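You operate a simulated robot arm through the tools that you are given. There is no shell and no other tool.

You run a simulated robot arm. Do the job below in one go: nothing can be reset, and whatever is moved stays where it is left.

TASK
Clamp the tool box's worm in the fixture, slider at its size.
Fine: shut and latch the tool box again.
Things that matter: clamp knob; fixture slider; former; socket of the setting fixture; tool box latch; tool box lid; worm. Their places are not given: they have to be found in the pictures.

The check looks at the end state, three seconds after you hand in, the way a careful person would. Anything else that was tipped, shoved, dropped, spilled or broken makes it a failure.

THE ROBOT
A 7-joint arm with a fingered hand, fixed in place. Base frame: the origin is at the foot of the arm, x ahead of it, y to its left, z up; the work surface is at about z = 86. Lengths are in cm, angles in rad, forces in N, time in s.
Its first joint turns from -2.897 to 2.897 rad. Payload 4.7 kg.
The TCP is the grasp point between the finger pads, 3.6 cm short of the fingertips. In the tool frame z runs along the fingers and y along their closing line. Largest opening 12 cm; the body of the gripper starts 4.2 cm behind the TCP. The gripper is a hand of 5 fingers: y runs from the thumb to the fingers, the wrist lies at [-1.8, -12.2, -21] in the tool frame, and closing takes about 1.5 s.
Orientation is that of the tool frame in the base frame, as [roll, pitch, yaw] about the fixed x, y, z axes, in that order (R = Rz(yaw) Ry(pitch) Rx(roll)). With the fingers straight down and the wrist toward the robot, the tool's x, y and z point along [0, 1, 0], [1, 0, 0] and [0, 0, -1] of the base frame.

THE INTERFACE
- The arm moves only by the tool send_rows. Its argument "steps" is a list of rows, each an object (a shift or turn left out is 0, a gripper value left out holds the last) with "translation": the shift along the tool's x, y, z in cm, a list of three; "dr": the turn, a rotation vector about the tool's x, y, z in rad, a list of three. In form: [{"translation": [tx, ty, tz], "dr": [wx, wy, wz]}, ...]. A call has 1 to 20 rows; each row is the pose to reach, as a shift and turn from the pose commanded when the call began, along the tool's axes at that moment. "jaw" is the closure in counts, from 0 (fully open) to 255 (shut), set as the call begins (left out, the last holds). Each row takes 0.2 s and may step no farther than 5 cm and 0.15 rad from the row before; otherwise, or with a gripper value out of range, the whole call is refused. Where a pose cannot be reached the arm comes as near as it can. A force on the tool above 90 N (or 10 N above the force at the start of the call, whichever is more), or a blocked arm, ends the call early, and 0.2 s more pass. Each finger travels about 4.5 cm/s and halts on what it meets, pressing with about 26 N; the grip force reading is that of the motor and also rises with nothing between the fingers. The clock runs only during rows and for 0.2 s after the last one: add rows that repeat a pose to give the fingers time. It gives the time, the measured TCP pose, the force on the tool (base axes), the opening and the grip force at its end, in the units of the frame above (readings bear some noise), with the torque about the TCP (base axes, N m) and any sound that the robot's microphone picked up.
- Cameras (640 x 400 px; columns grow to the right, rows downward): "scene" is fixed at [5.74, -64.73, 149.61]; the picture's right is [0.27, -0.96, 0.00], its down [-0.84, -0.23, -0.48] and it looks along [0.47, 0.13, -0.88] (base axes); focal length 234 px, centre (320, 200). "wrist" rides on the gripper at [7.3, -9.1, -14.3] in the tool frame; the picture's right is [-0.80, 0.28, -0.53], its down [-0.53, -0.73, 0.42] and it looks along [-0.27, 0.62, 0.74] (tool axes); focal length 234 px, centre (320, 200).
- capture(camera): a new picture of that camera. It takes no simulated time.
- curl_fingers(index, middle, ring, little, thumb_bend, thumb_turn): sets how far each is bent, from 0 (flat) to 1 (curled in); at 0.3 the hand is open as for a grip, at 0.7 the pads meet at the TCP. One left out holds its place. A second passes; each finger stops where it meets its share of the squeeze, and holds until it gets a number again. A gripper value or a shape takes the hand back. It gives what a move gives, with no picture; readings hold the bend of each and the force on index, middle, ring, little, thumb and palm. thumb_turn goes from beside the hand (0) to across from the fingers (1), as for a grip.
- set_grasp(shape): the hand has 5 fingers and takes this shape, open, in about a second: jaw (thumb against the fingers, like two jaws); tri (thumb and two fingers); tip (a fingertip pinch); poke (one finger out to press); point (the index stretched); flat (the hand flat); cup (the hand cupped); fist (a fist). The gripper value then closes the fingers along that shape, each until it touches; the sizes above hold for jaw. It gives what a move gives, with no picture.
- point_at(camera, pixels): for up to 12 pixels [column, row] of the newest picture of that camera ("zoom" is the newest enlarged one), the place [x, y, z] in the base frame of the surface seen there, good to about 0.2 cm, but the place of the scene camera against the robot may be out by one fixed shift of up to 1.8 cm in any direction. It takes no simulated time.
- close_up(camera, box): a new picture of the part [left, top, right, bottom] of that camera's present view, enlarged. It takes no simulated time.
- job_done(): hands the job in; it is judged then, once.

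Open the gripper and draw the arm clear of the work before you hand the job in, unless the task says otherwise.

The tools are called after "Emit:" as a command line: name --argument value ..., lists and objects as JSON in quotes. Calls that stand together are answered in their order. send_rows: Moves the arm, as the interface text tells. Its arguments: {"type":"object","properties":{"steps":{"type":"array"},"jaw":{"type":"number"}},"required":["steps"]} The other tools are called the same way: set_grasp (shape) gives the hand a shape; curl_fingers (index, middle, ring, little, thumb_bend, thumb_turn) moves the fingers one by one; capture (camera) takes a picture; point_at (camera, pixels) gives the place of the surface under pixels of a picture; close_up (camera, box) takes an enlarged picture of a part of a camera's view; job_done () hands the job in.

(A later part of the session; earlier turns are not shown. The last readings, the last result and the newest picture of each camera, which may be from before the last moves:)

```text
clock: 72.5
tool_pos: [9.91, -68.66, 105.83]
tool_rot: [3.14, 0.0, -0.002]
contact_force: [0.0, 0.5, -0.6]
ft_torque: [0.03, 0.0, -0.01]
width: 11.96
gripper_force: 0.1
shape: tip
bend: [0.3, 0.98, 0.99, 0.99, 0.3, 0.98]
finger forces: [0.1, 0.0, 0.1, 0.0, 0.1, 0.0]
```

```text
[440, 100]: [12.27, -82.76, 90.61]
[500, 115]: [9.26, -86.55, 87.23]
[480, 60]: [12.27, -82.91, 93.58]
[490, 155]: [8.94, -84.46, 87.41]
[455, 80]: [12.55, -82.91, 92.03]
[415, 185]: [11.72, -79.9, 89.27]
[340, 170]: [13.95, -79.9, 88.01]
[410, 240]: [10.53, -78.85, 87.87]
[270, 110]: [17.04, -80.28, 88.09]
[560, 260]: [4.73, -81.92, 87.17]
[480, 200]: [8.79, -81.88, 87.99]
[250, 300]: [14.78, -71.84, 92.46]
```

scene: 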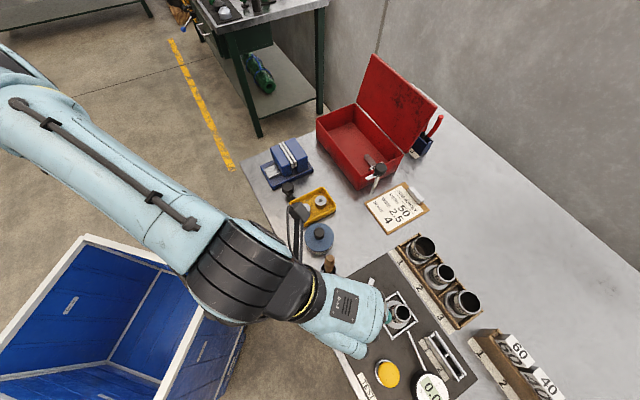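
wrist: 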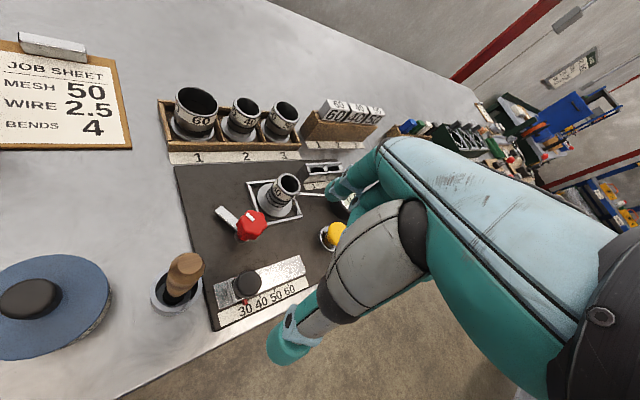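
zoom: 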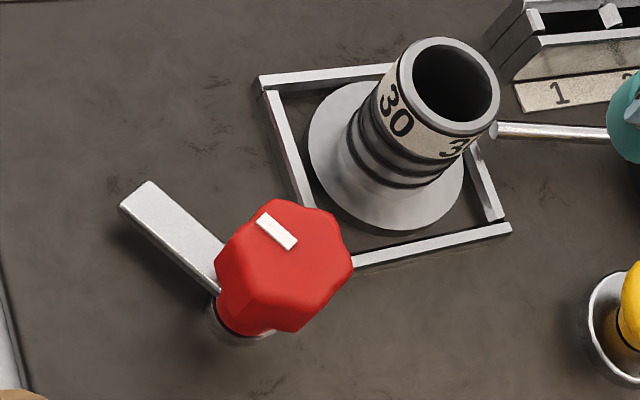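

Knob centre ≈ (14.2,-73.5), top z≈92.9; its arm points away from the worm (angle ≈-15°) and needs ~90° clockwise to point over the worm. I'll pre-close to ~6 cm, go above the knob at yaw 1.0.

Emit:
send_rows --jaw 120 --steps '[{"translation": [0.6, 0.7, 0], "dr": [0, 0, -0.14]}, {"translation": [1.2, 1.4, 0], "dr": [0, 0, -0.28]}, {"translation": [1.8, 2.1, 0], "dr": [0, 0, -0.42]}, {"translation": [2.4, 2.8, 0], "dr": [0, 0, -0.56]}, {"translation": [3.0, 3.5, 0], "dr": [0, 0, -0.7]}, {"translation": [3.6, 4.2, 0], "dr": [0, 0, -0.85]}, {"translation": [4.2, 4.9, 0], "dr": [0, 0, -1.0]}, {"translation": [4.2, 4.9, 0], "dr": [0, 0, -1.0]}]'

Emit:
capture --camera "wrist"

Emit:
close_up --camera "wrist" --box '[200, 180, 360, 320]'

```text
clock: 74.3
tool_pos: [14.14, -73.4, 105.88]
tool_rot: [-3.141, 0.002, 1.002]
contact_force: [0.2, 0.1, 0.6]
ft_torque: [-0.01, -0.03, 0.01]
width: 6.41
gripper_force: 0.1
shape: tip
bend: [0.73, 0.98, 0.99, 0.99, 0.69, 1.0]
finger forces: [0.1, 0.1, 0.0, 0.1, 0.0, 0.0]
```

```text
taken
```

wrist: 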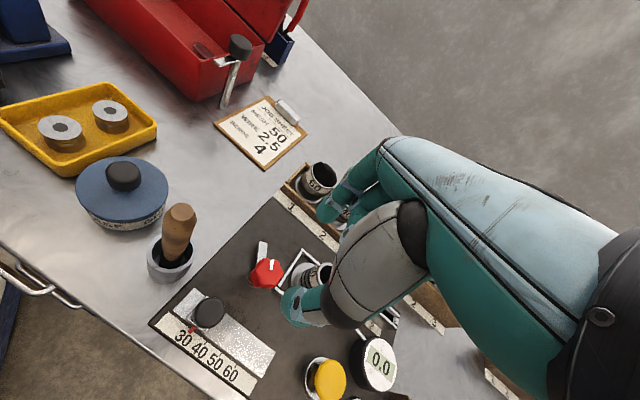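

```text
2.86 times, centred on (280, 250) of wrist
```

zoom: 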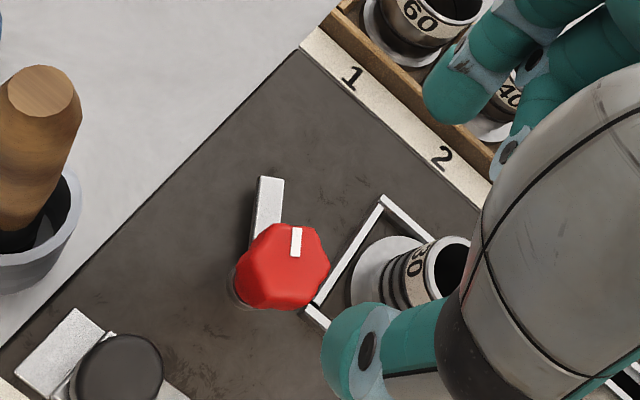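

Emit:
point_at --camera "zoom" --pixels '[[290, 262], [248, 262], [326, 262], [290, 228], [285, 303], [310, 228], [255, 235], [272, 182], [260, 182], [284, 184], [262, 235], [245, 290]]'

```text
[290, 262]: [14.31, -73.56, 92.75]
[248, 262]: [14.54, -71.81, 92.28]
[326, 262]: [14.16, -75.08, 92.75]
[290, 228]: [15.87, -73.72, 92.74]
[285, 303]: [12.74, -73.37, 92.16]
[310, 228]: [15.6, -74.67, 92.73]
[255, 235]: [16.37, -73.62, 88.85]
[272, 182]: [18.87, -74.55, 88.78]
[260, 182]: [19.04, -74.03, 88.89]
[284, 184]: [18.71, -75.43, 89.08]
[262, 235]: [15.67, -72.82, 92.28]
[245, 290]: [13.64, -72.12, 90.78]
```

Knob centre (14.3,-73.45). Descend to TCP z≈94.2 (curled fingers stay above the worm's rim at 93.5), then close.

Emit:
send_rows --steps '[{"translation": [0.1, 0.05, 4]}, {"translation": [0.1, 0.05, 8]}, {"translation": [0.1, 0.05, 10.5]}, {"translation": [0.1, 0.05, 11.7]}, {"translation": [0.1, 0.05, 11.7]}]'

Emit:
close_up --camera "wrist" --box '[200, 160, 380, 320]'

Emit:
close_up --camera "scene" --box '[320, 240, 460, 380]'

```text
clock: 75.5
tool_pos: [14.17, -73.54, 94.26]
tool_rot: [3.141, 0.001, 1.0]
contact_force: [-0.4, 0.0, -0.2]
ft_torque: [-0.02, -0.01, -0.01]
width: 6.38
gripper_force: 0.0
shape: tip
bend: [0.73, 0.98, 0.99, 0.99, 0.69, 1.0]
finger forces: [0.1, 0.1, 0.0, 0.0, 0.0, 0.0]
```

```text
2.50 times, centred on (290, 240) of wrist
```

zoom: 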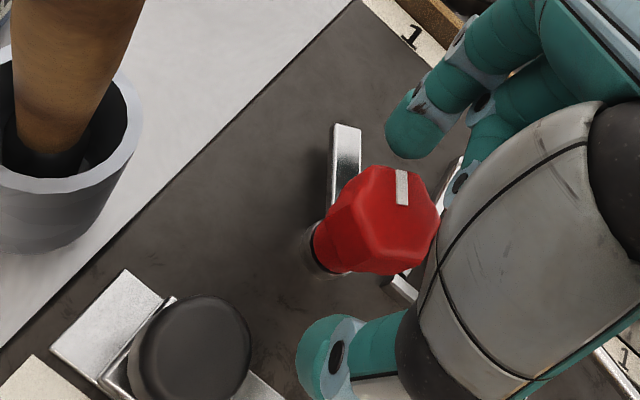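

```text
2.86 times, centred on (390, 310) of scene
```

zoom: 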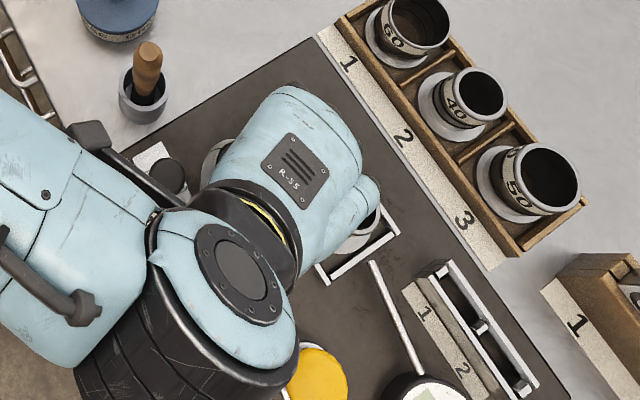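

No contact; knob lies between thumb and index. Close the pinch.

Emit:
send_rows --jaw 255 --steps '[{"translation": [0, 0, 0]}, {"translation": [0, 0, 0]}, {"translation": [0, 0, 0]}, {"translation": [0, 0, 0]}, {"translation": [0, 0, 0]}, {"translation": [0, 0, 0]}, {"translation": [0, 0, 0]}]'

Emit:
close_up --camera "wrist" --box '[200, 160, 380, 320]'

```text
clock: 77.1
tool_pos: [14.15, -73.4, 94.13]
tool_rot: [-3.141, -0.001, 0.999]
contact_force: [-0.5, 0.4, -1.7]
ft_torque: [-0.05, 0.01, 0.01]
width: 2.82
gripper_force: 25.7
shape: tip
bend: [0.73, 1.0, 1.0, 1.0, 0.74, 1.0]
finger forces: [22.9, 0.0, 0.1, 0.0, 23.0, 0.1]
```

```text
2.50 times, centred on (290, 240) of wrist
```

zoom: 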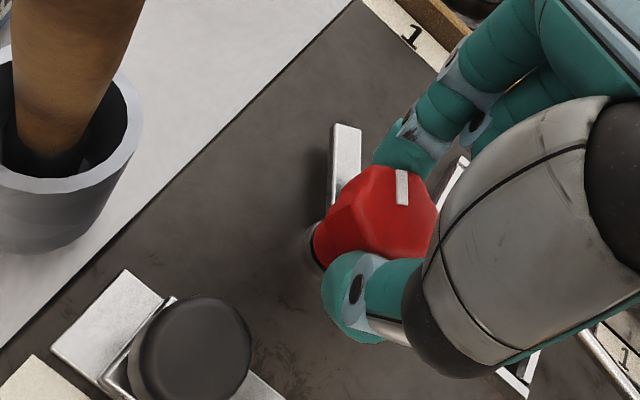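

Firm hold. Turn clockwise (dr z positive) by 0.5 rad and see if the knob and arm follow.

Emit:
send_rows --steps '[{"translation": [0, 0, 0], "dr": [0, 0, 0.1]}, {"translation": [0, 0, 0], "dr": [0, 0, 0.2]}, {"translation": [0, 0, 0], "dr": [0, 0, 0.3]}, {"translation": [0, 0, 0], "dr": [0, 0, 0.4]}, {"translation": [0, 0, 0], "dr": [0, 0, 0.5]}, {"translation": [0, 0, 0], "dr": [0, 0, 0.5]}]'

Emit:
close_up --camera "wrist" --box '[200, 160, 380, 320]'

```text
clock: 78.5
tool_pos: [14.21, -73.48, 94.21]
tool_rot: [3.141, 0.001, 0.499]
contact_force: [4.9, 4.1, 1.4]
ft_torque: [0.12, -0.14, 0.02]
width: 2.81
gripper_force: 26.8
shape: tip
bend: [0.73, 1.0, 1.0, 1.0, 0.74, 1.0]
finger forces: [23.7, 0.0, 0.1, 0.0, 25.7, 0.1]
```

```text
2.50 times, centred on (290, 240) of wrist
```

zoom: 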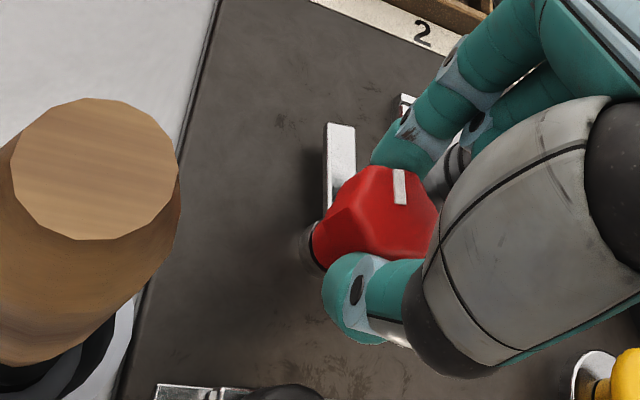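

The knob and arm turn with the hand. Continue another 0.5 rad clockwise, watching the brush handle.

Emit:
send_rows --steps '[{"translation": [0, 0, 0], "dr": [0, 0, 0.1]}, {"translation": [0, 0, 0], "dr": [0, 0, 0.2]}, {"translation": [0, 0, 0], "dr": [0, 0, 0.3]}, {"translation": [0, 0, 0], "dr": [0, 0, 0.4]}, {"translation": [0, 0, 0], "dr": [0, 0, 0.5]}, {"translation": [0, 0, 0], "dr": [0, 0, 0.5]}]'

Emit:
capture --camera "wrist"

Emit:
close_up --camera "scene" --box '[300, 220, 460, 380]'

```text
clock: 79.9
tool_pos: [14.33, -73.45, 94.33]
tool_rot: [-3.141, 0.0, 0.001]
contact_force: [8.5, 2.9, -0.5]
ft_torque: [0.07, -0.2, 0.07]
width: 2.82
gripper_force: 25.8
shape: tip
bend: [0.73, 1.0, 1.0, 1.0, 0.74, 1.0]
finger forces: [22.2, 0.1, 0.0, 0.0, 25.9, 0.0]
```

```text
taken
```

wrist: 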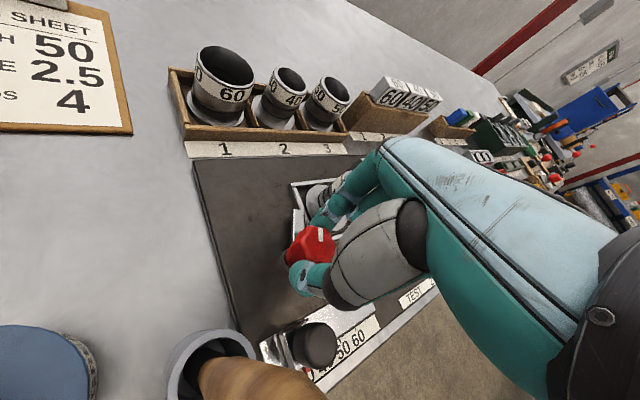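

```text
2.50 times, centred on (380, 300) of scene
```

zoom: 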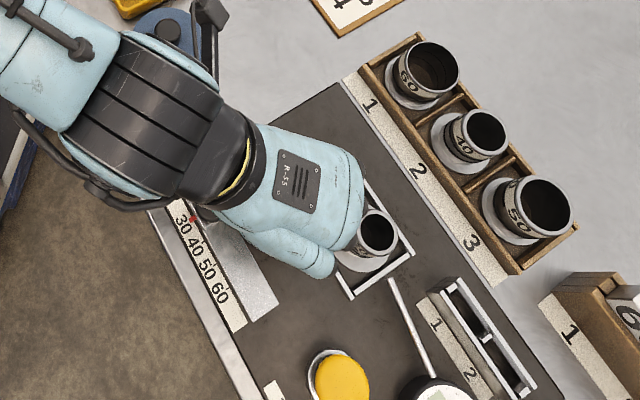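

Brush handle is drifting under the wrist as the hand turns. Map the hand's underside near the wrist before going further.

Emit:
point_at --camera "wrist" --pixels '[[500, 360], [530, 380], [560, 395], [590, 395], [620, 390], [600, 330], [625, 330], [630, 370], [265, 375], [235, 365], [300, 392], [215, 345]]'

Emit:
close_up --camera "wrist" --box '[240, 170, 380, 320]'

```text
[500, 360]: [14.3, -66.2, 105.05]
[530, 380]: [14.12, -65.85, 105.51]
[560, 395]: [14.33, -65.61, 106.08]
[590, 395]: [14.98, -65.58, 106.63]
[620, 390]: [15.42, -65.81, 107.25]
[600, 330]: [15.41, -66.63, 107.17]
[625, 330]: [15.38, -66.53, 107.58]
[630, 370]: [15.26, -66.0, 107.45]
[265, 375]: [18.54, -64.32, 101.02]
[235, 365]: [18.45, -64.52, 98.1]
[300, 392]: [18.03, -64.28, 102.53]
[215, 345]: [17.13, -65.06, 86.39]
```

```text
2.67 times, centred on (310, 245) of wrist
```

zoom: 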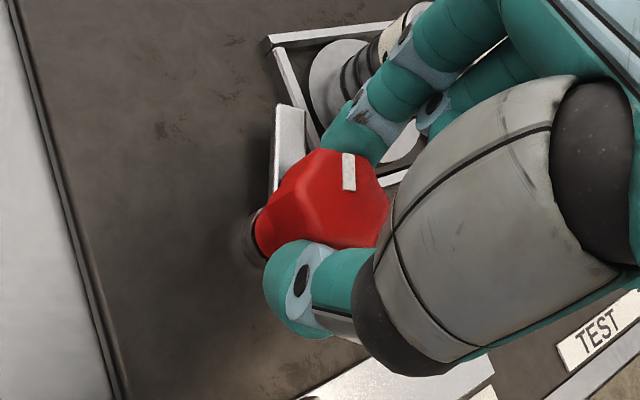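

The hand's underside near the brush is at z≥105, brush top 103.3 — it clears. Continue 0.35 rad more.

Emit:
send_rows --steps '[{"translation": [0, 0, 0], "dr": [0, 0, 0.09]}, {"translation": [0, 0, 0], "dr": [0, 0, 0.18]}, {"translation": [0, 0, 0], "dr": [0, 0, 0.27]}, {"translation": [0, 0, 0], "dr": [0, 0, 0.36]}, {"translation": [0, 0, 0], "dr": [0, 0, 0.36]}]'

Emit:
capture --camera "wrist"

Emit:
close_up --camera "wrist" --box '[240, 170, 380, 320]'

Emit:
point_at --camera "zoom" --pixels '[[290, 115], [275, 130], [302, 125], [295, 150], [290, 180]]'

```text
clock: 81.1
tool_pos: [14.39, -73.38, 94.35]
tool_rot: [3.139, 0.0, -0.358]
contact_force: [10.0, 1.8, 3.8]
ft_torque: [0.1, -0.3, 0.04]
width: 2.84
gripper_force: 26.7
shape: tip
bend: [0.73, 1.0, 1.0, 1.0, 0.74, 1.0]
finger forces: [22.1, 0.0, 0.1, 0.0, 28.8, 0.0]
```

```text
taken
```

wrist: 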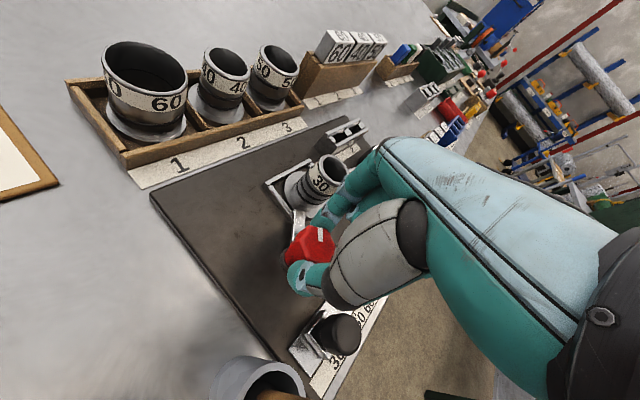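

```text
2.67 times, centred on (310, 245) of wrist
```

zoom: 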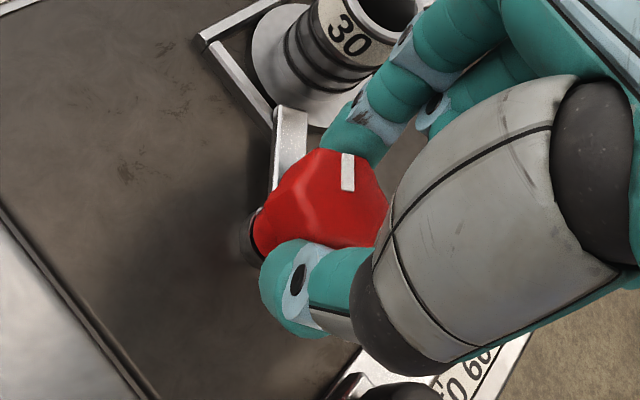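

```text
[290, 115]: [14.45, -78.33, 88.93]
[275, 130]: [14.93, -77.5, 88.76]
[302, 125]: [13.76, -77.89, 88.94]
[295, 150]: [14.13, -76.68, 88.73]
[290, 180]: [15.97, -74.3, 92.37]
```

The arm now points at ≈-90° (over the frame edge); the worm's centre is at ≈-101°. Continue a bit more to see if it reaches a stop.

Emit:
send_rows --steps '[{"translation": [0, 0, 0], "dr": [0, 0, 0.08]}, {"translation": [0, 0, 0], "dr": [0, 0, 0.16]}, {"translation": [0, 0, 0], "dr": [0, 0, 0.24]}, {"translation": [0, 0, 0], "dr": [0, 0, 0.24]}]'

Emit:
capture --camera "wrist"

Emit:
close_up --camera "wrist" --box '[240, 170, 380, 320]'

Emit:
point_at --camera "zoom" --pixels '[[290, 115], [275, 130], [302, 125], [295, 150], [290, 180]]'

```text
clock: 82.1
tool_pos: [14.38, -73.42, 94.15]
tool_rot: [3.139, 0.0, -0.603]
contact_force: [12.8, -1.7, 4.4]
ft_torque: [0.05, -0.39, 0.24]
width: 2.85
gripper_force: 25.8
shape: tip
bend: [0.73, 1.0, 1.0, 1.0, 0.74, 1.0]
finger forces: [22.0, 0.0, 0.0, 0.0, 29.7, 0.1]
```

```text
taken
```

wrist: 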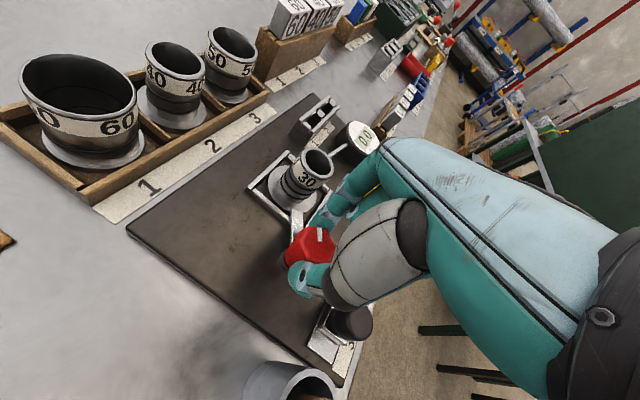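

```text
2.67 times, centred on (310, 245) of wrist
```

zoom: 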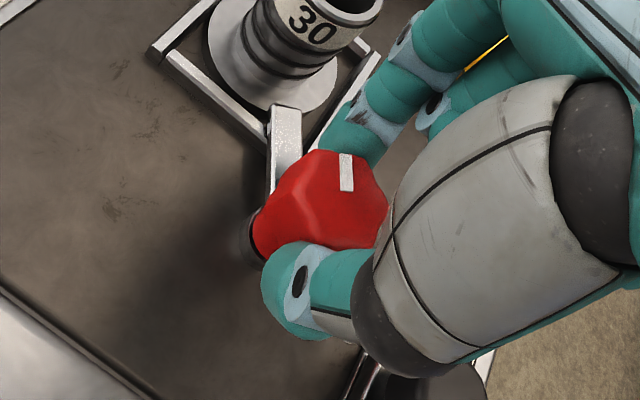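

```text
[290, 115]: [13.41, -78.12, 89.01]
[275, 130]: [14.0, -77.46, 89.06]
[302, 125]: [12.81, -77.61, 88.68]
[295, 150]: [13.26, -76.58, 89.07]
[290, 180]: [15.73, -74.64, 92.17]
```

The arm now points straight at the worm (≈-101°) and overlaps the flange edge. I'll try a little more to feel for an end stop.

Emit:
send_rows --steps '[{"translation": [0, 0, 0], "dr": [0, 0, 0.06]}, {"translation": [0, 0, 0], "dr": [0, 0, 0.12]}, {"translation": [0, 0, 0], "dr": [0, 0, 0.12]}]'

Emit:
close_up --camera "wrist" --box '[240, 170, 380, 320]'

Emit:
point_at --camera "zoom" --pixels '[[290, 115], [275, 130], [302, 125], [295, 150], [290, 180]]'

```text
clock: 82.9
tool_pos: [14.41, -73.43, 94.24]
tool_rot: [3.14, 0.002, -0.719]
contact_force: [17.7, -5.3, 4.8]
ft_torque: [-0.09, -0.55, 0.28]
width: 2.86
gripper_force: 26.5
shape: tip
bend: [0.73, 1.0, 1.0, 1.0, 0.74, 1.0]
finger forces: [23.0, 0.0, 0.0, 0.0, 30.5, 0.0]
```

```text
2.67 times, centred on (310, 245) of wrist
```

zoom: 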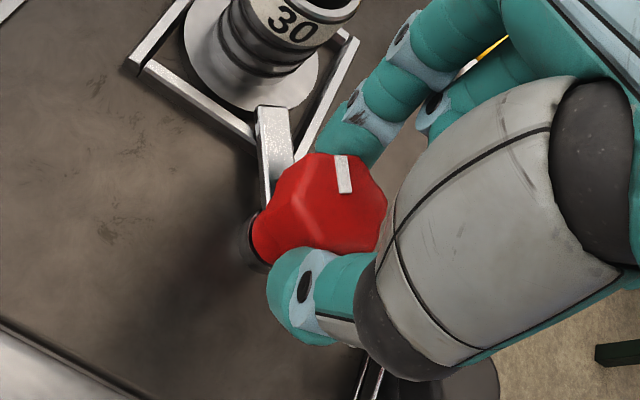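

```text
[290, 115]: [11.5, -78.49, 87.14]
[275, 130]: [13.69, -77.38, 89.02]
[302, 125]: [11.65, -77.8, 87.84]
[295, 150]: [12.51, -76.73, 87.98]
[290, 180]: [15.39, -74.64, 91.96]
```

The knob stopped turning (hand started slipping, lateral force up): it's at its stop with the arm over the flange. Release gently and rise straight up.

Emit:
send_rows --jaw 120 --steps '[{"translation": [0, 0, 0], "dr": [0, 0, -0.04]}, {"translation": [0, 0, 0], "dr": [0, 0, -0.04]}, {"translation": [0, 0, 0], "dr": [0, 0, -0.04]}, {"translation": [0, 0, 0], "dr": [0, 0, -0.04]}, {"translation": [0, 0, 0], "dr": [0, 0, -0.04]}, {"translation": [0, 0, -2], "dr": [0, 0, -0.04]}, {"translation": [0, 0, -5], "dr": [0, 0, -0.04]}, {"translation": [0, 0, -9], "dr": [0, 0, -0.04]}, {"translation": [0, 0, -13], "dr": [0, 0, -0.04]}, {"translation": [0, 0, -16], "dr": [0, 0, -0.04]}, {"translation": [0, 0, -16], "dr": [0, 0, -0.04]}]'

Emit:
capture --camera "wrist"

Emit:
close_up --camera "wrist" --box '[200, 150, 360, 340]'

```text
clock: 85.3
tool_pos: [14.36, -73.22, 110.37]
tool_rot: [-3.141, 0.001, -0.678]
contact_force: [1.1, -0.3, -0.4]
ft_torque: [0.01, 0.02, 0.02]
width: 6.3
gripper_force: 0.1
shape: tip
bend: [0.73, 0.98, 0.99, 0.99, 0.69, 1.0]
finger forces: [0.1, 0.0, 0.1, 0.0, 0.0, 0.1]
```

```text
taken
```

wrist: 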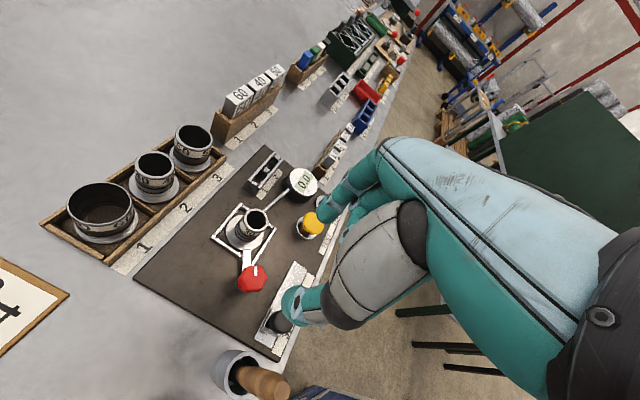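

```text
2.11 times, centred on (280, 245) of wrist
```

zoom: 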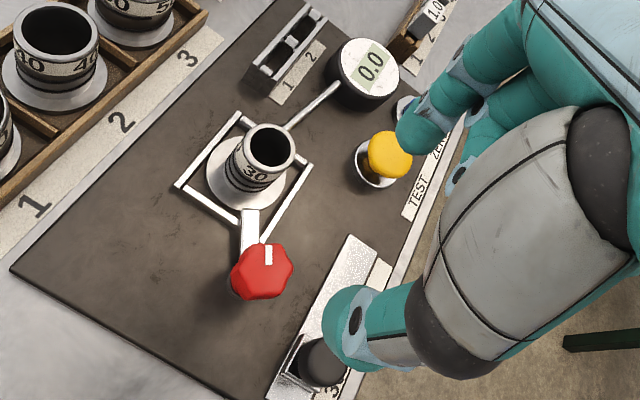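

The clamp arm points at the worm. Zoom to verify the overlap and that the worm is still seated.

Emit:
close_up --camera "wrist" --box '[205, 190, 295, 300]'

Emit:
point_at --camera "zoom" --pixels '[[280, 205], [270, 220], [295, 215], [280, 260], [310, 320], [150, 150], [230, 185], [345, 140], [315, 105], [240, 55], [185, 100], [390, 90]]'

```text
3.64 times, centred on (250, 245) of wrist
```

zoom: 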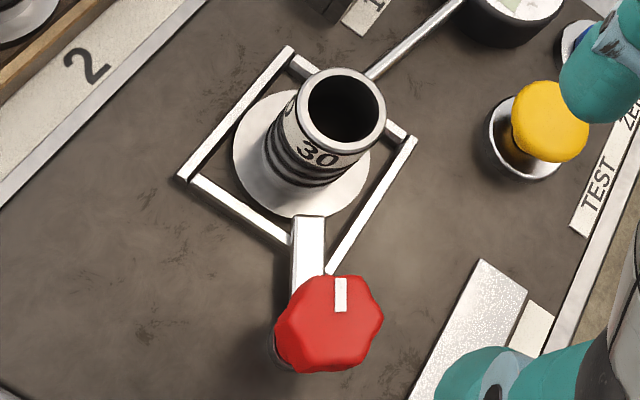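

```text
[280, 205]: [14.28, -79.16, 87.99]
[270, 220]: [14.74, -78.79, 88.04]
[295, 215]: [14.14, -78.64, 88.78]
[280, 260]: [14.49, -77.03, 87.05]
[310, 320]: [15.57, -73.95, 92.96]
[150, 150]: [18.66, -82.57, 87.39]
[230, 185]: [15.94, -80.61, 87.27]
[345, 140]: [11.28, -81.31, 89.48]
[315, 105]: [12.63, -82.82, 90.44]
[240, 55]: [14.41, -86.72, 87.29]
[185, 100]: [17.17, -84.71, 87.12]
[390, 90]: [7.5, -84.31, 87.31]
```

Emit:
point_at --camera "zoom" --pixels '[[311, 220], [310, 230], [310, 240], [309, 250], [308, 260], [308, 270], [298, 222], [323, 222], [340, 300], [335, 335], [300, 330], [375, 315]]'

```text
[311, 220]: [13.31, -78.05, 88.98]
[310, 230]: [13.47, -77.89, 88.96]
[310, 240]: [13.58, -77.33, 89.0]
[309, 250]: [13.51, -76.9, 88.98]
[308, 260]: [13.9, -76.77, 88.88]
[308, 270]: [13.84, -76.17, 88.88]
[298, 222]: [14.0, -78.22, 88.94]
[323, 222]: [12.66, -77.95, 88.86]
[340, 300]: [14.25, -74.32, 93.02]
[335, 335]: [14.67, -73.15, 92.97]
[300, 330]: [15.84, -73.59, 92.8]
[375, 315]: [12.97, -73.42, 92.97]
```

The clamp arm is at its closed stop (≈-105°) with its tip at the flange edge, worm seated upright. Now to the lid: move back up and over to in front of the open box at z≈118, turning to yaw 0.785.

Emit:
send_rows --steps '[{"translation": [0, 0, -4], "dr": [0, 0, -0.1]}, {"translation": [0, 0, -8], "dr": [0, 0, -0.2]}, {"translation": [2, -3.5, -8], "dr": [0, 0, -0.33]}, {"translation": [4, -7, -8], "dr": [0, 0, -0.46]}, {"translation": [6, -10.5, -8], "dr": [0, 0, -0.59]}, {"translation": [8.1, -14, -8], "dr": [0, 0, -0.72]}, {"translation": [10.2, -17.5, -8], "dr": [0, 0, -0.85]}, {"translation": [12.2, -21, -8], "dr": [0, 0, -0.98]}, {"translation": [14.2, -24.5, -8], "dr": [0, 0, -1.11]}, {"translation": [16.3, -28, -8], "dr": [0, 0, -1.24]}, {"translation": [18.3, -31.5, -8], "dr": [0, 0, -1.36]}, {"translation": [20.4, -35, -8], "dr": [0, 0, -1.465]}, {"translation": [22.4, -38.5, -8], "dr": [0, 0, -1.465]}, {"translation": [22.4, -38.5, -8], "dr": [0, 0, -1.465]}]'

Emit:
curl_fingers --index 0.66 --thumb_bend 0.51

Emit:
capture --camera "wrist"

Emit:
capture --camera "scene"

```text
clock: 88.3
tool_pos: [55.8, -57.6, 117.89]
tool_rot: [3.141, 0.001, 0.785]
contact_force: [-0.2, -0.4, 0.6]
ft_torque: [-0.02, -0.03, -0.02]
width: 6.33
gripper_force: 0.0
shape: tip
bend: [0.73, 0.98, 0.99, 0.99, 0.69, 1.0]
finger forces: [0.1, 0.1, 0.0, 0.0, 0.0, 0.1]
```

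```text
clock: 89.3
tool_pos: [55.75, -57.49, 118.03]
tool_rot: [-3.141, 0.002, 0.786]
contact_force: [-0.4, 0.0, -1.0]
ft_torque: [-0.01, -0.03, 0.02]
width: 3.73
gripper_force: 0.1
shape: fingers
bend: [0.66, 0.98, 0.99, 0.99, 0.51, 1.0]
finger forces: [0.0, 0.0, 0.0, 0.0, 0.1, 0.0]
```

```text
taken
```

wrist: 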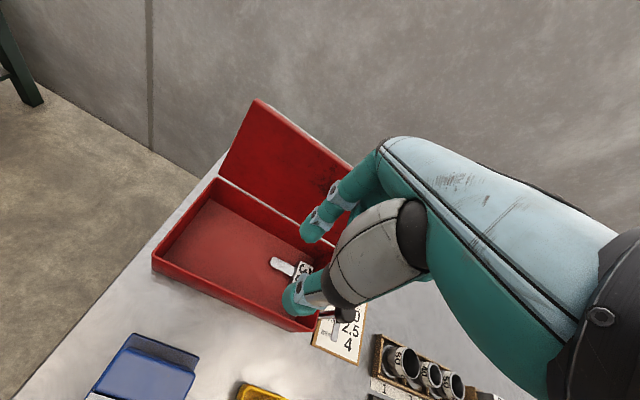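

```text
taken
```

scene: 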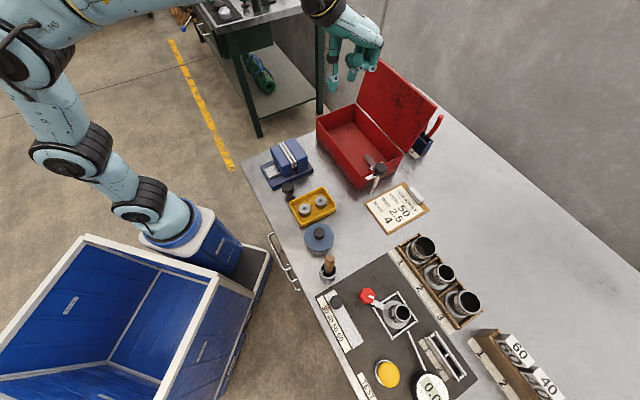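

The scene camera now has a free view of the fixture; check it closely, plus the lid's present position.

Emit:
close_up --camera "scene" --box '[310, 270, 430, 370]'

Emit:
close_up --camera "scene" --box '[310, 285, 370, 335]'

Emit:
point_at --camera "wrist" --pixels '[[258, 104], [230, 165], [245, 140], [300, 150], [280, 190], [320, 170], [335, 150], [222, 178]]'

```text
4.00 times, centred on (370, 320) of scene
```

zoom: 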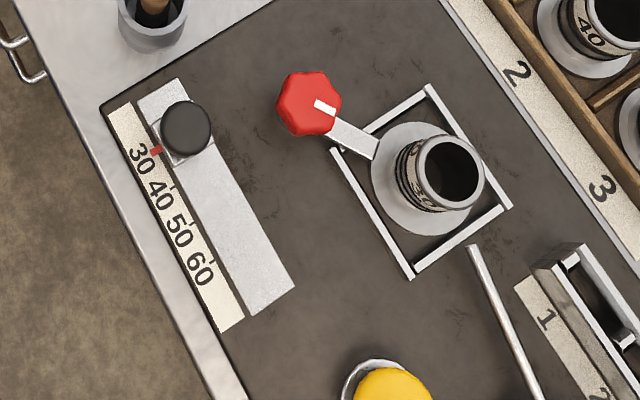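

```text
8.00 times, centred on (340, 310) of scene
```

zoom: 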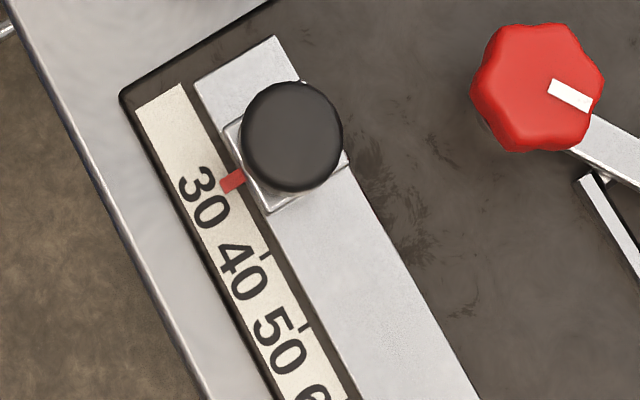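

```text
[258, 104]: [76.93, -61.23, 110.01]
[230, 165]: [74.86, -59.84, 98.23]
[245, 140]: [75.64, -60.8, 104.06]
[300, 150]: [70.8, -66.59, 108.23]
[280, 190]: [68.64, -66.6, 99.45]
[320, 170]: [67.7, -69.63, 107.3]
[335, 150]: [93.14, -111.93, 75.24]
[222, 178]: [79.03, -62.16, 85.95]
```

Fixture looks right: pointer on 30, clamp arm over the flange. The lid has settled at ≈101°. I'll go back over the lid to just behind its top edge (thumb about to enter between lid and handle bar), testing the reach.

Emit:
send_rows --steps '[{"translation": [0, 4, 0]}, {"translation": [0, 8, 0.3]}, {"translation": [0, 12, 0.6]}, {"translation": [0, 16, 1]}, {"translation": [0, 19, 1.8]}, {"translation": [0, 21.5, 3]}, {"translation": [0, 23.6, 4.8]}, {"translation": [0, 23.6, 4.8]}]'

Emit:
capture --camera "wrist"

Emit:
close_up --camera "scene" --box '[330, 10, 460, 180]'

```text
clock: 91.1
tool_pos: [72.46, -74.15, 113.96]
tool_rot: [3.134, 0.002, 0.785]
contact_force: [1.4, -0.2, 23.3]
ft_torque: [0.82, 0.67, -0.06]
width: 4.09
gripper_force: 11.4
shape: fingers
bend: [0.66, 0.98, 0.99, 0.99, 0.5, 1.0]
finger forces: [0.1, 0.0, 0.1, 0.0, 22.2, 0.0]
```

```text
taken
```

wrist: 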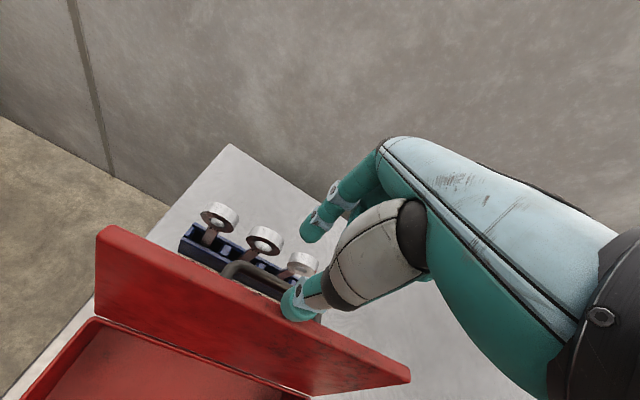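

```text
2.35 times, centred on (395, 95) of scene
```

zoom: 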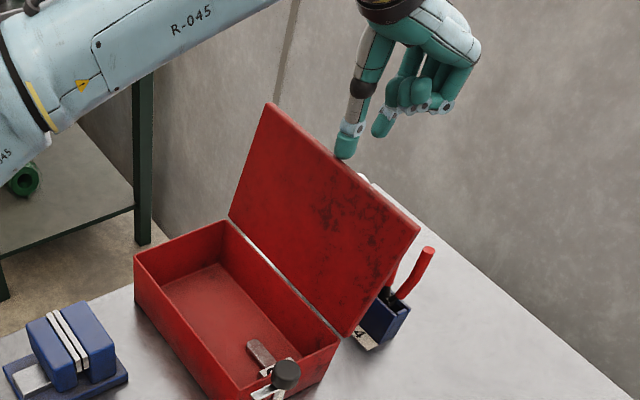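

The thumb tip touched the lid's top edge (22 N). Raise 2 cm, bend the thumb a little more so it clears behind the lid edge.

Emit:
send_rows --steps '[{"translation": [0, 0, -1]}, {"translation": [0, 0, -2]}, {"translation": [0, 0, -2]}]'

Emit:
curl_fingers --thumb_bend 0.57 --index 0.62

Emit:
capture --camera "wrist"

Emit:
close_up --camera "wrist" --box '[200, 160, 400, 360]'

```text
clock: 91.9
tool_pos: [72.39, -73.85, 115.05]
tool_rot: [-3.139, -0.001, 0.786]
contact_force: [0.0, -0.1, 0.1]
ft_torque: [-0.01, 0.0, -0.01]
width: 3.77
gripper_force: 0.1
shape: fingers
bend: [0.66, 0.98, 0.99, 0.99, 0.51, 1.0]
finger forces: [0.0, 0.1, 0.0, 0.0, 0.0, 0.0]
out of reach, approached as far as the arm can: row 2, 3
```

```text
clock: 92.9
tool_pos: [72.38, -73.88, 115.19]
tool_rot: [3.14, 0.0, 0.784]
contact_force: [-0.6, -0.8, 0.6]
ft_torque: [-0.01, 0.0, 0.0]
width: 3.62
gripper_force: 0.1
shape: fingers
bend: [0.62, 0.98, 0.99, 0.99, 0.56, 1.0]
finger forces: [0.1, 0.0, 0.1, 0.0, 0.0, 0.0]
```

```text
taken
```

wrist: 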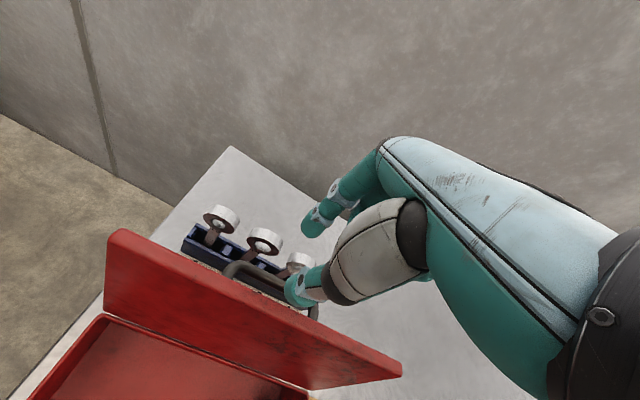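

```text
2.00 times, centred on (300, 260) of wrist
```

zoom: 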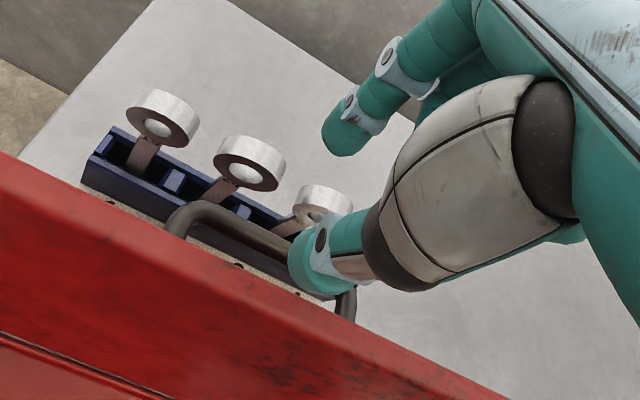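

Emit:
point_at --camera "zoom" --pixels '[[300, 275], [320, 292], [300, 250], [335, 285], [240, 225], [200, 210], [280, 240], [240, 262], [300, 297], [200, 245], [330, 130], [335, 150]]'

Emit:
point_at --camera "zoom" --pixels '[[150, 235], [150, 228], [100, 205], [100, 200], [220, 275], [220, 268], [345, 305], [265, 235], [175, 225], [265, 265]]'

```text
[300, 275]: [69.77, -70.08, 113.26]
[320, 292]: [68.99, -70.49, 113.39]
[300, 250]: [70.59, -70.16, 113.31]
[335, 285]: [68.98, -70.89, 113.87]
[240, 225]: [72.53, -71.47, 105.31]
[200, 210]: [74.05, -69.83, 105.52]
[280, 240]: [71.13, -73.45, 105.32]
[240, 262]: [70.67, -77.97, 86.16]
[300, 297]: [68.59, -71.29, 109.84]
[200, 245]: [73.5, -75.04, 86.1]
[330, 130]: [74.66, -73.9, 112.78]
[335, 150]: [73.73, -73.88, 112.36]
```

```text
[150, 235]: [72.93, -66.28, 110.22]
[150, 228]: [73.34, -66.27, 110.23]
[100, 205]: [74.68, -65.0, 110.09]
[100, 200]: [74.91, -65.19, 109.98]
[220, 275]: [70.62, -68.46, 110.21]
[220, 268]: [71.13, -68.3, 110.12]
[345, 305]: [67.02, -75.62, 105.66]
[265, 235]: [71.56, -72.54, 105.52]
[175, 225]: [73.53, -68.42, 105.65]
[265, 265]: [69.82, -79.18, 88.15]
```

Bar centre ≈ (v 102.0, z 105.0), lid's top outer edge at v≈98.8; the vertical gap is ~2.5 cm. Bend the thumb to 0.60 to sit mid-gap and descend partway.

Emit:
curl_fingers --thumb_bend 0.6 --index 0.61

Emit:
send_rows --steps '[{"translation": [0, 0.1, 1.5]}, {"translation": [0, 0.2, 3]}, {"translation": [0, 0.2, 4.3]}, {"translation": [0, 0.2, 4.3]}]'

Emit:
capture --camera "wrist"

Emit:
close_up --camera "wrist" --box '[200, 160, 400, 360]'

```text
clock: 93.9
tool_pos: [72.45, -73.81, 115.1]
tool_rot: [3.141, 0.0, 0.787]
contact_force: [0.2, -0.3, -0.4]
ft_torque: [-0.02, 0.0, -0.01]
width: 3.15
gripper_force: 0.0
shape: fingers
bend: [0.61, 0.98, 0.99, 0.99, 0.6, 1.0]
finger forces: [0.1, 0.1, 0.0, 0.0, 0.0, 0.0]
```

```text
clock: 94.9
tool_pos: [72.44, -73.99, 110.85]
tool_rot: [3.139, 0.002, 0.785]
contact_force: [-0.4, 0.4, 0.1]
ft_torque: [0.0, -0.03, -0.01]
width: 3.16
gripper_force: 0.1
shape: fingers
bend: [0.61, 0.98, 0.99, 0.99, 0.6, 1.0]
finger forces: [0.0, 0.0, 0.0, 0.1, 0.0, 0.0]
```

```text
taken
```

wrist: 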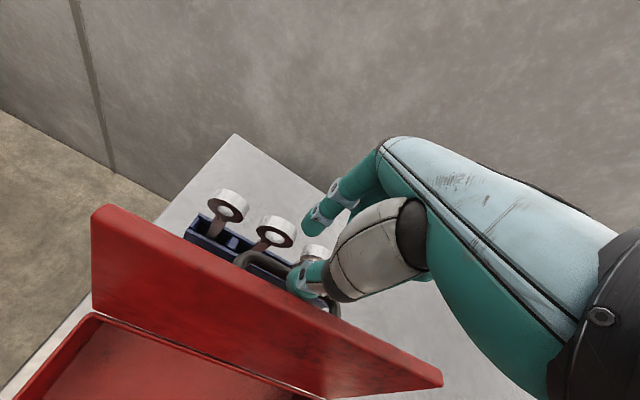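

```text
2.00 times, centred on (300, 260) of wrist
```

zoom: 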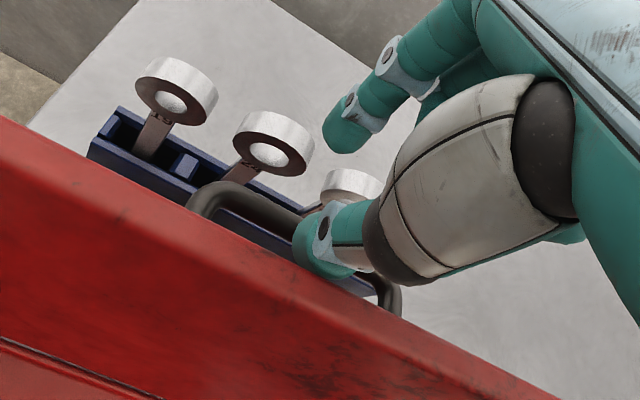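

Emit:
point_at --camera "zoom" --pixels '[[305, 250], [330, 270], [305, 230], [320, 265], [250, 208], [280, 222], [210, 200], [390, 290], [350, 150], [330, 150], [250, 245], [270, 255]]'

```text
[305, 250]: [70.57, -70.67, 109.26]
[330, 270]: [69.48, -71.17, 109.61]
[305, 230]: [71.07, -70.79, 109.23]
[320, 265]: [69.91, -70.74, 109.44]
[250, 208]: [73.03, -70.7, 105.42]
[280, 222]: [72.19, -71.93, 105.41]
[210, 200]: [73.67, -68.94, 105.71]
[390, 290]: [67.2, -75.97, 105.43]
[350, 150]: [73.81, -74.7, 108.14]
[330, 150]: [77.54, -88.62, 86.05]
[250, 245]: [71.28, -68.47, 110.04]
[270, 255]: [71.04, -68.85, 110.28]
```

Thumb is mid-gap (v≈100.2), bar inner side at 101.3. Bend the index slightly in (away from the spanners) and descend further.

Emit:
curl_fingers --index 0.66

Emit:
send_rows --steps '[{"translation": [0, 0, 1]}, {"translation": [0, 0, 2]}, {"translation": [0, 0, 3]}, {"translation": [0, 0, 4]}, {"translation": [0, 0, 4.5]}, {"translation": [0, 0, 4.5]}]'

Emit:
close_up --camera "wrist" --box '[200, 160, 400, 360]'

```text
clock: 95.9
tool_pos: [72.47, -73.99, 110.78]
tool_rot: [-3.141, -0.002, 0.785]
contact_force: [-1.2, 0.3, 1.3]
ft_torque: [0.0, 0.0, 0.02]
width: 2.45
gripper_force: 0.0
shape: fingers
bend: [0.66, 0.98, 0.99, 0.99, 0.6, 1.0]
finger forces: [0.0, 0.0, 0.0, 0.1, 0.0, 0.0]
```

```text
clock: 97.1
tool_pos: [72.49, -73.95, 108.86]
tool_rot: [3.101, 0.006, 0.784]
contact_force: [3.7, -2.8, 16.0]
ft_torque: [0.63, 0.62, -0.07]
width: 2.5
gripper_force: 13.3
shape: fingers
bend: [0.66, 0.98, 0.99, 0.99, 0.59, 1.0]
finger forces: [0.0, 0.0, 0.0, 0.0, 25.7, 0.1]
stopped in row 6: the force on the tool passed its limit at 91 N (the readings are from after the stop); the commanded pose is now the measured one
```

```text
2.00 times, centred on (300, 260) of wrist
```

zoom: 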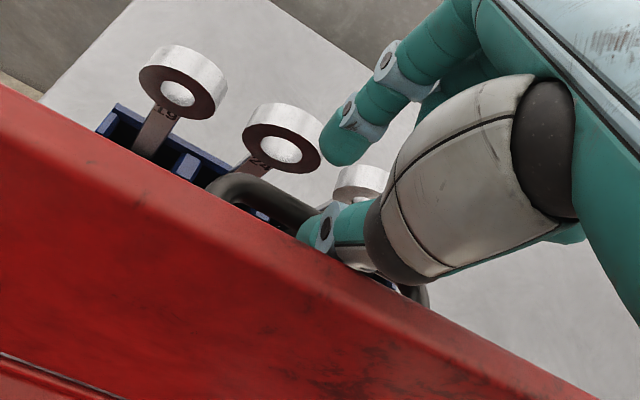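

The thumb tip came down onto the bar (brief peak). Raise 1.2 cm, then push the lid's outer edge toward the robot by ~2.5 cm with the thumb so the lid comes near vertical and the gap widens.

Emit:
send_rows --steps '[{"translation": [0, 0, -0.6]}, {"translation": [0, 0, -1.2]}, {"translation": [0, -0.6, -1.2]}, {"translation": [0, -1.2, -1.2]}, {"translation": [0, -1.8, -1.2]}, {"translation": [0, -2.4, -1.2]}, {"translation": [0, -2.4, -1.2]}]'

Emit:
capture --camera "wrist"

Emit:
close_up --camera "wrist" --box '[200, 160, 400, 360]'

```text
clock: 98.7
tool_pos: [70.83, -72.12, 109.62]
tool_rot: [3.109, 0.005, 0.786]
contact_force: [0.2, 0.4, -0.8]
ft_torque: [0.01, 0.0, 0.0]
width: 2.38
gripper_force: 0.3
shape: fingers
bend: [0.66, 0.98, 0.99, 0.99, 0.6, 1.0]
finger forces: [0.0, 0.0, 0.0, 0.0, 0.3, 0.0]
```

```text
taken
```

wrist: 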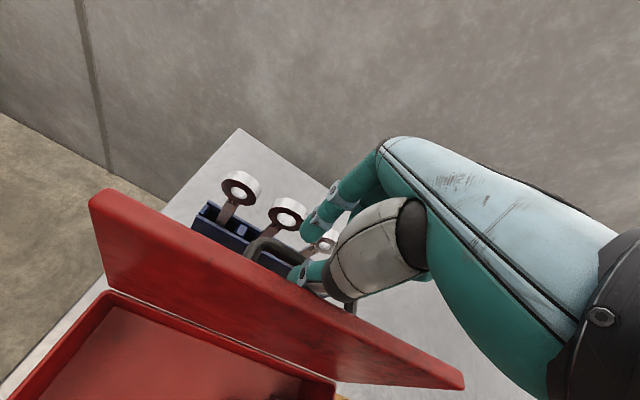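

```text
2.00 times, centred on (300, 260) of wrist
```

zoom: 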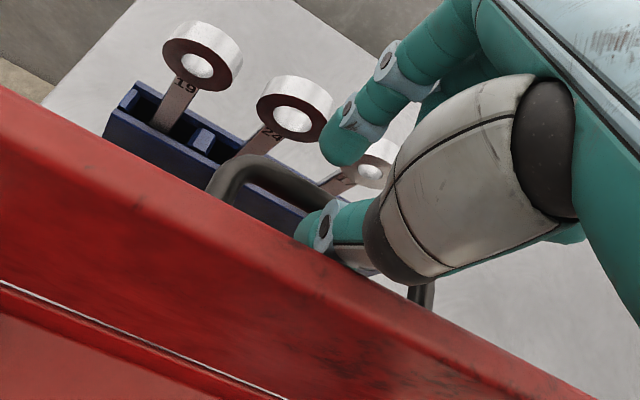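

Emit:
point_at --camera "zoom" --pixels '[[150, 165], [250, 225], [320, 275], [100, 250], [200, 330], [60, 270], [245, 175], [280, 190], [220, 175], [305, 235], [330, 262], [335, 155]]'

```text
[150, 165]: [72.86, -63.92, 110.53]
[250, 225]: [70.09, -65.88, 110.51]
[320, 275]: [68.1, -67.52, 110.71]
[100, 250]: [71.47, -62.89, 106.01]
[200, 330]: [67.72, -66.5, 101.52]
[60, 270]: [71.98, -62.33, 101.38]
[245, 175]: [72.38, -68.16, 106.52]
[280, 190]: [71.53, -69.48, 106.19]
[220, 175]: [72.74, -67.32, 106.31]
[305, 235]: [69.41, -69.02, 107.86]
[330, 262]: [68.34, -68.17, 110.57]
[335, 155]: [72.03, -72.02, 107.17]
```

The lid is now vertical and rests on the thumb lightly. Push 0.9 cm more, then lower the thumb into the gap in small steps.

Emit:
send_rows --steps '[{"translation": [0, -0.5, 0]}, {"translation": [0, -0.9, 0]}, {"translation": [0, -0.9, 0.6]}, {"translation": [0, -0.9, 1.2]}, {"translation": [0, -0.9, 1.2]}]'

Emit:
close_up --camera "wrist" --box '[200, 160, 400, 360]'

Emit:
point_at --camera "zoom" --pixels '[[150, 165], [250, 225], [100, 250], [200, 330], [245, 175], [280, 190], [305, 235], [320, 250]]'

```text
clock: 99.9
tool_pos: [70.21, -71.59, 108.48]
tool_rot: [3.107, 0.006, 0.785]
contact_force: [0.1, -0.5, 0.0]
ft_torque: [0.01, -0.01, 0.03]
width: 2.41
gripper_force: 0.3
shape: fingers
bend: [0.66, 0.98, 0.99, 0.99, 0.6, 1.0]
finger forces: [0.0, 0.0, 0.0, 0.1, 0.1, 0.0]
```

```text
2.00 times, centred on (300, 260) of wrist
```

zoom: 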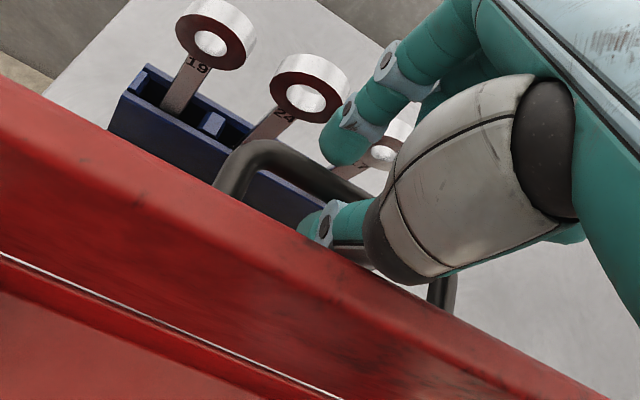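

```text
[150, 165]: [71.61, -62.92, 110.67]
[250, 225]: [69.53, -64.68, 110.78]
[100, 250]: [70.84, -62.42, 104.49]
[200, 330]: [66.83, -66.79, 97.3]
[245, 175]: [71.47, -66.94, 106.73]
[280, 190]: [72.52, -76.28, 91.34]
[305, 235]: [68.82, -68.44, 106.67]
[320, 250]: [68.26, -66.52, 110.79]
```

No contact so far; keep lowering into the gap.

Emit:
send_rows --steps '[{"translation": [0, 0, 0.6]}, {"translation": [0, 0, 1.2]}, {"translation": [0, 0, 1.2]}]'

Emit:
close_up --camera "wrist" --box '[200, 160, 400, 360]'

```text
clock: 100.7
tool_pos: [70.23, -71.7, 107.12]
tool_rot: [3.105, 0.008, 0.785]
contact_force: [0.1, -0.8, -0.1]
ft_torque: [-0.01, 0.01, 0.0]
width: 2.44
gripper_force: 0.7
shape: fingers
bend: [0.66, 0.98, 0.99, 0.99, 0.6, 1.0]
finger forces: [0.1, 0.1, 0.1, 0.0, 0.5, 0.1]
```

```text
2.00 times, centred on (300, 260) of wrist
```

zoom: 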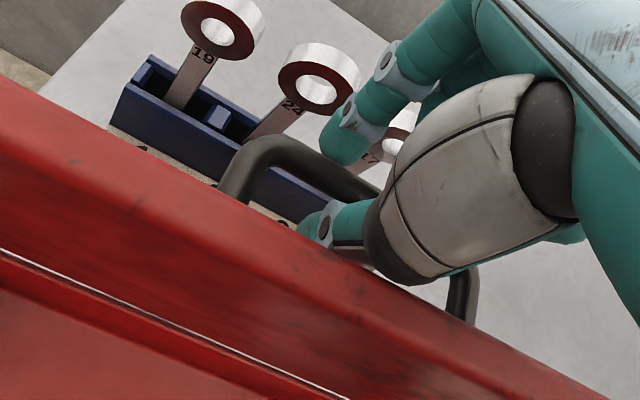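

The thumb is in the gap with the index behind the bar. Close both around the bar.

Emit:
curl_fingers --index 0.74 --thumb_bend 0.7

Emit:
close_up --camera "wrist" --box '[200, 160, 400, 360]'

Emit:
close_up --camera "scene" --box '[320, 20, 450, 180]'

```text
clock: 101.7
tool_pos: [70.14, -71.54, 107.16]
tool_rot: [3.11, 0.007, 0.785]
contact_force: [-3.0, 3.0, -2.9]
ft_torque: [0.23, 0.24, 0.05]
width: 0.5
gripper_force: 8.3
shape: fingers
bend: [0.74, 0.98, 0.99, 0.99, 0.64, 1.0]
finger forces: [0.0, 0.0, 0.0, 0.0, 16.4, 0.0]
```

```text
2.00 times, centred on (300, 260) of wrist
```

zoom: 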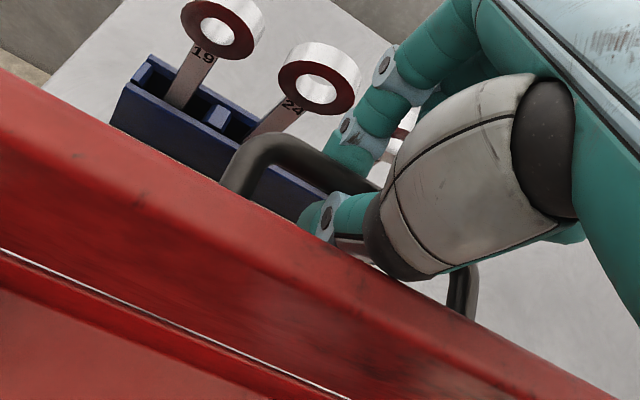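

```text
2.50 times, centred on (385, 100) of scene
```

zoom: 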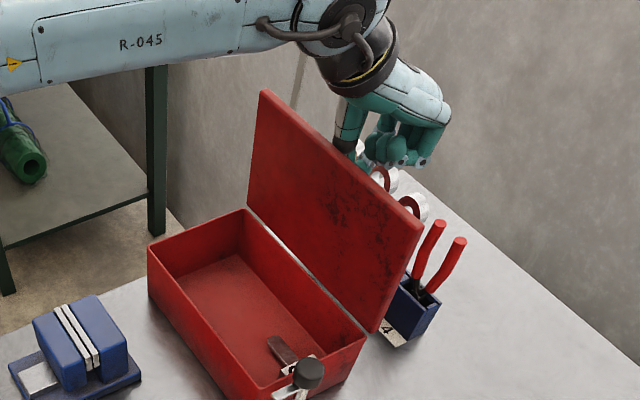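

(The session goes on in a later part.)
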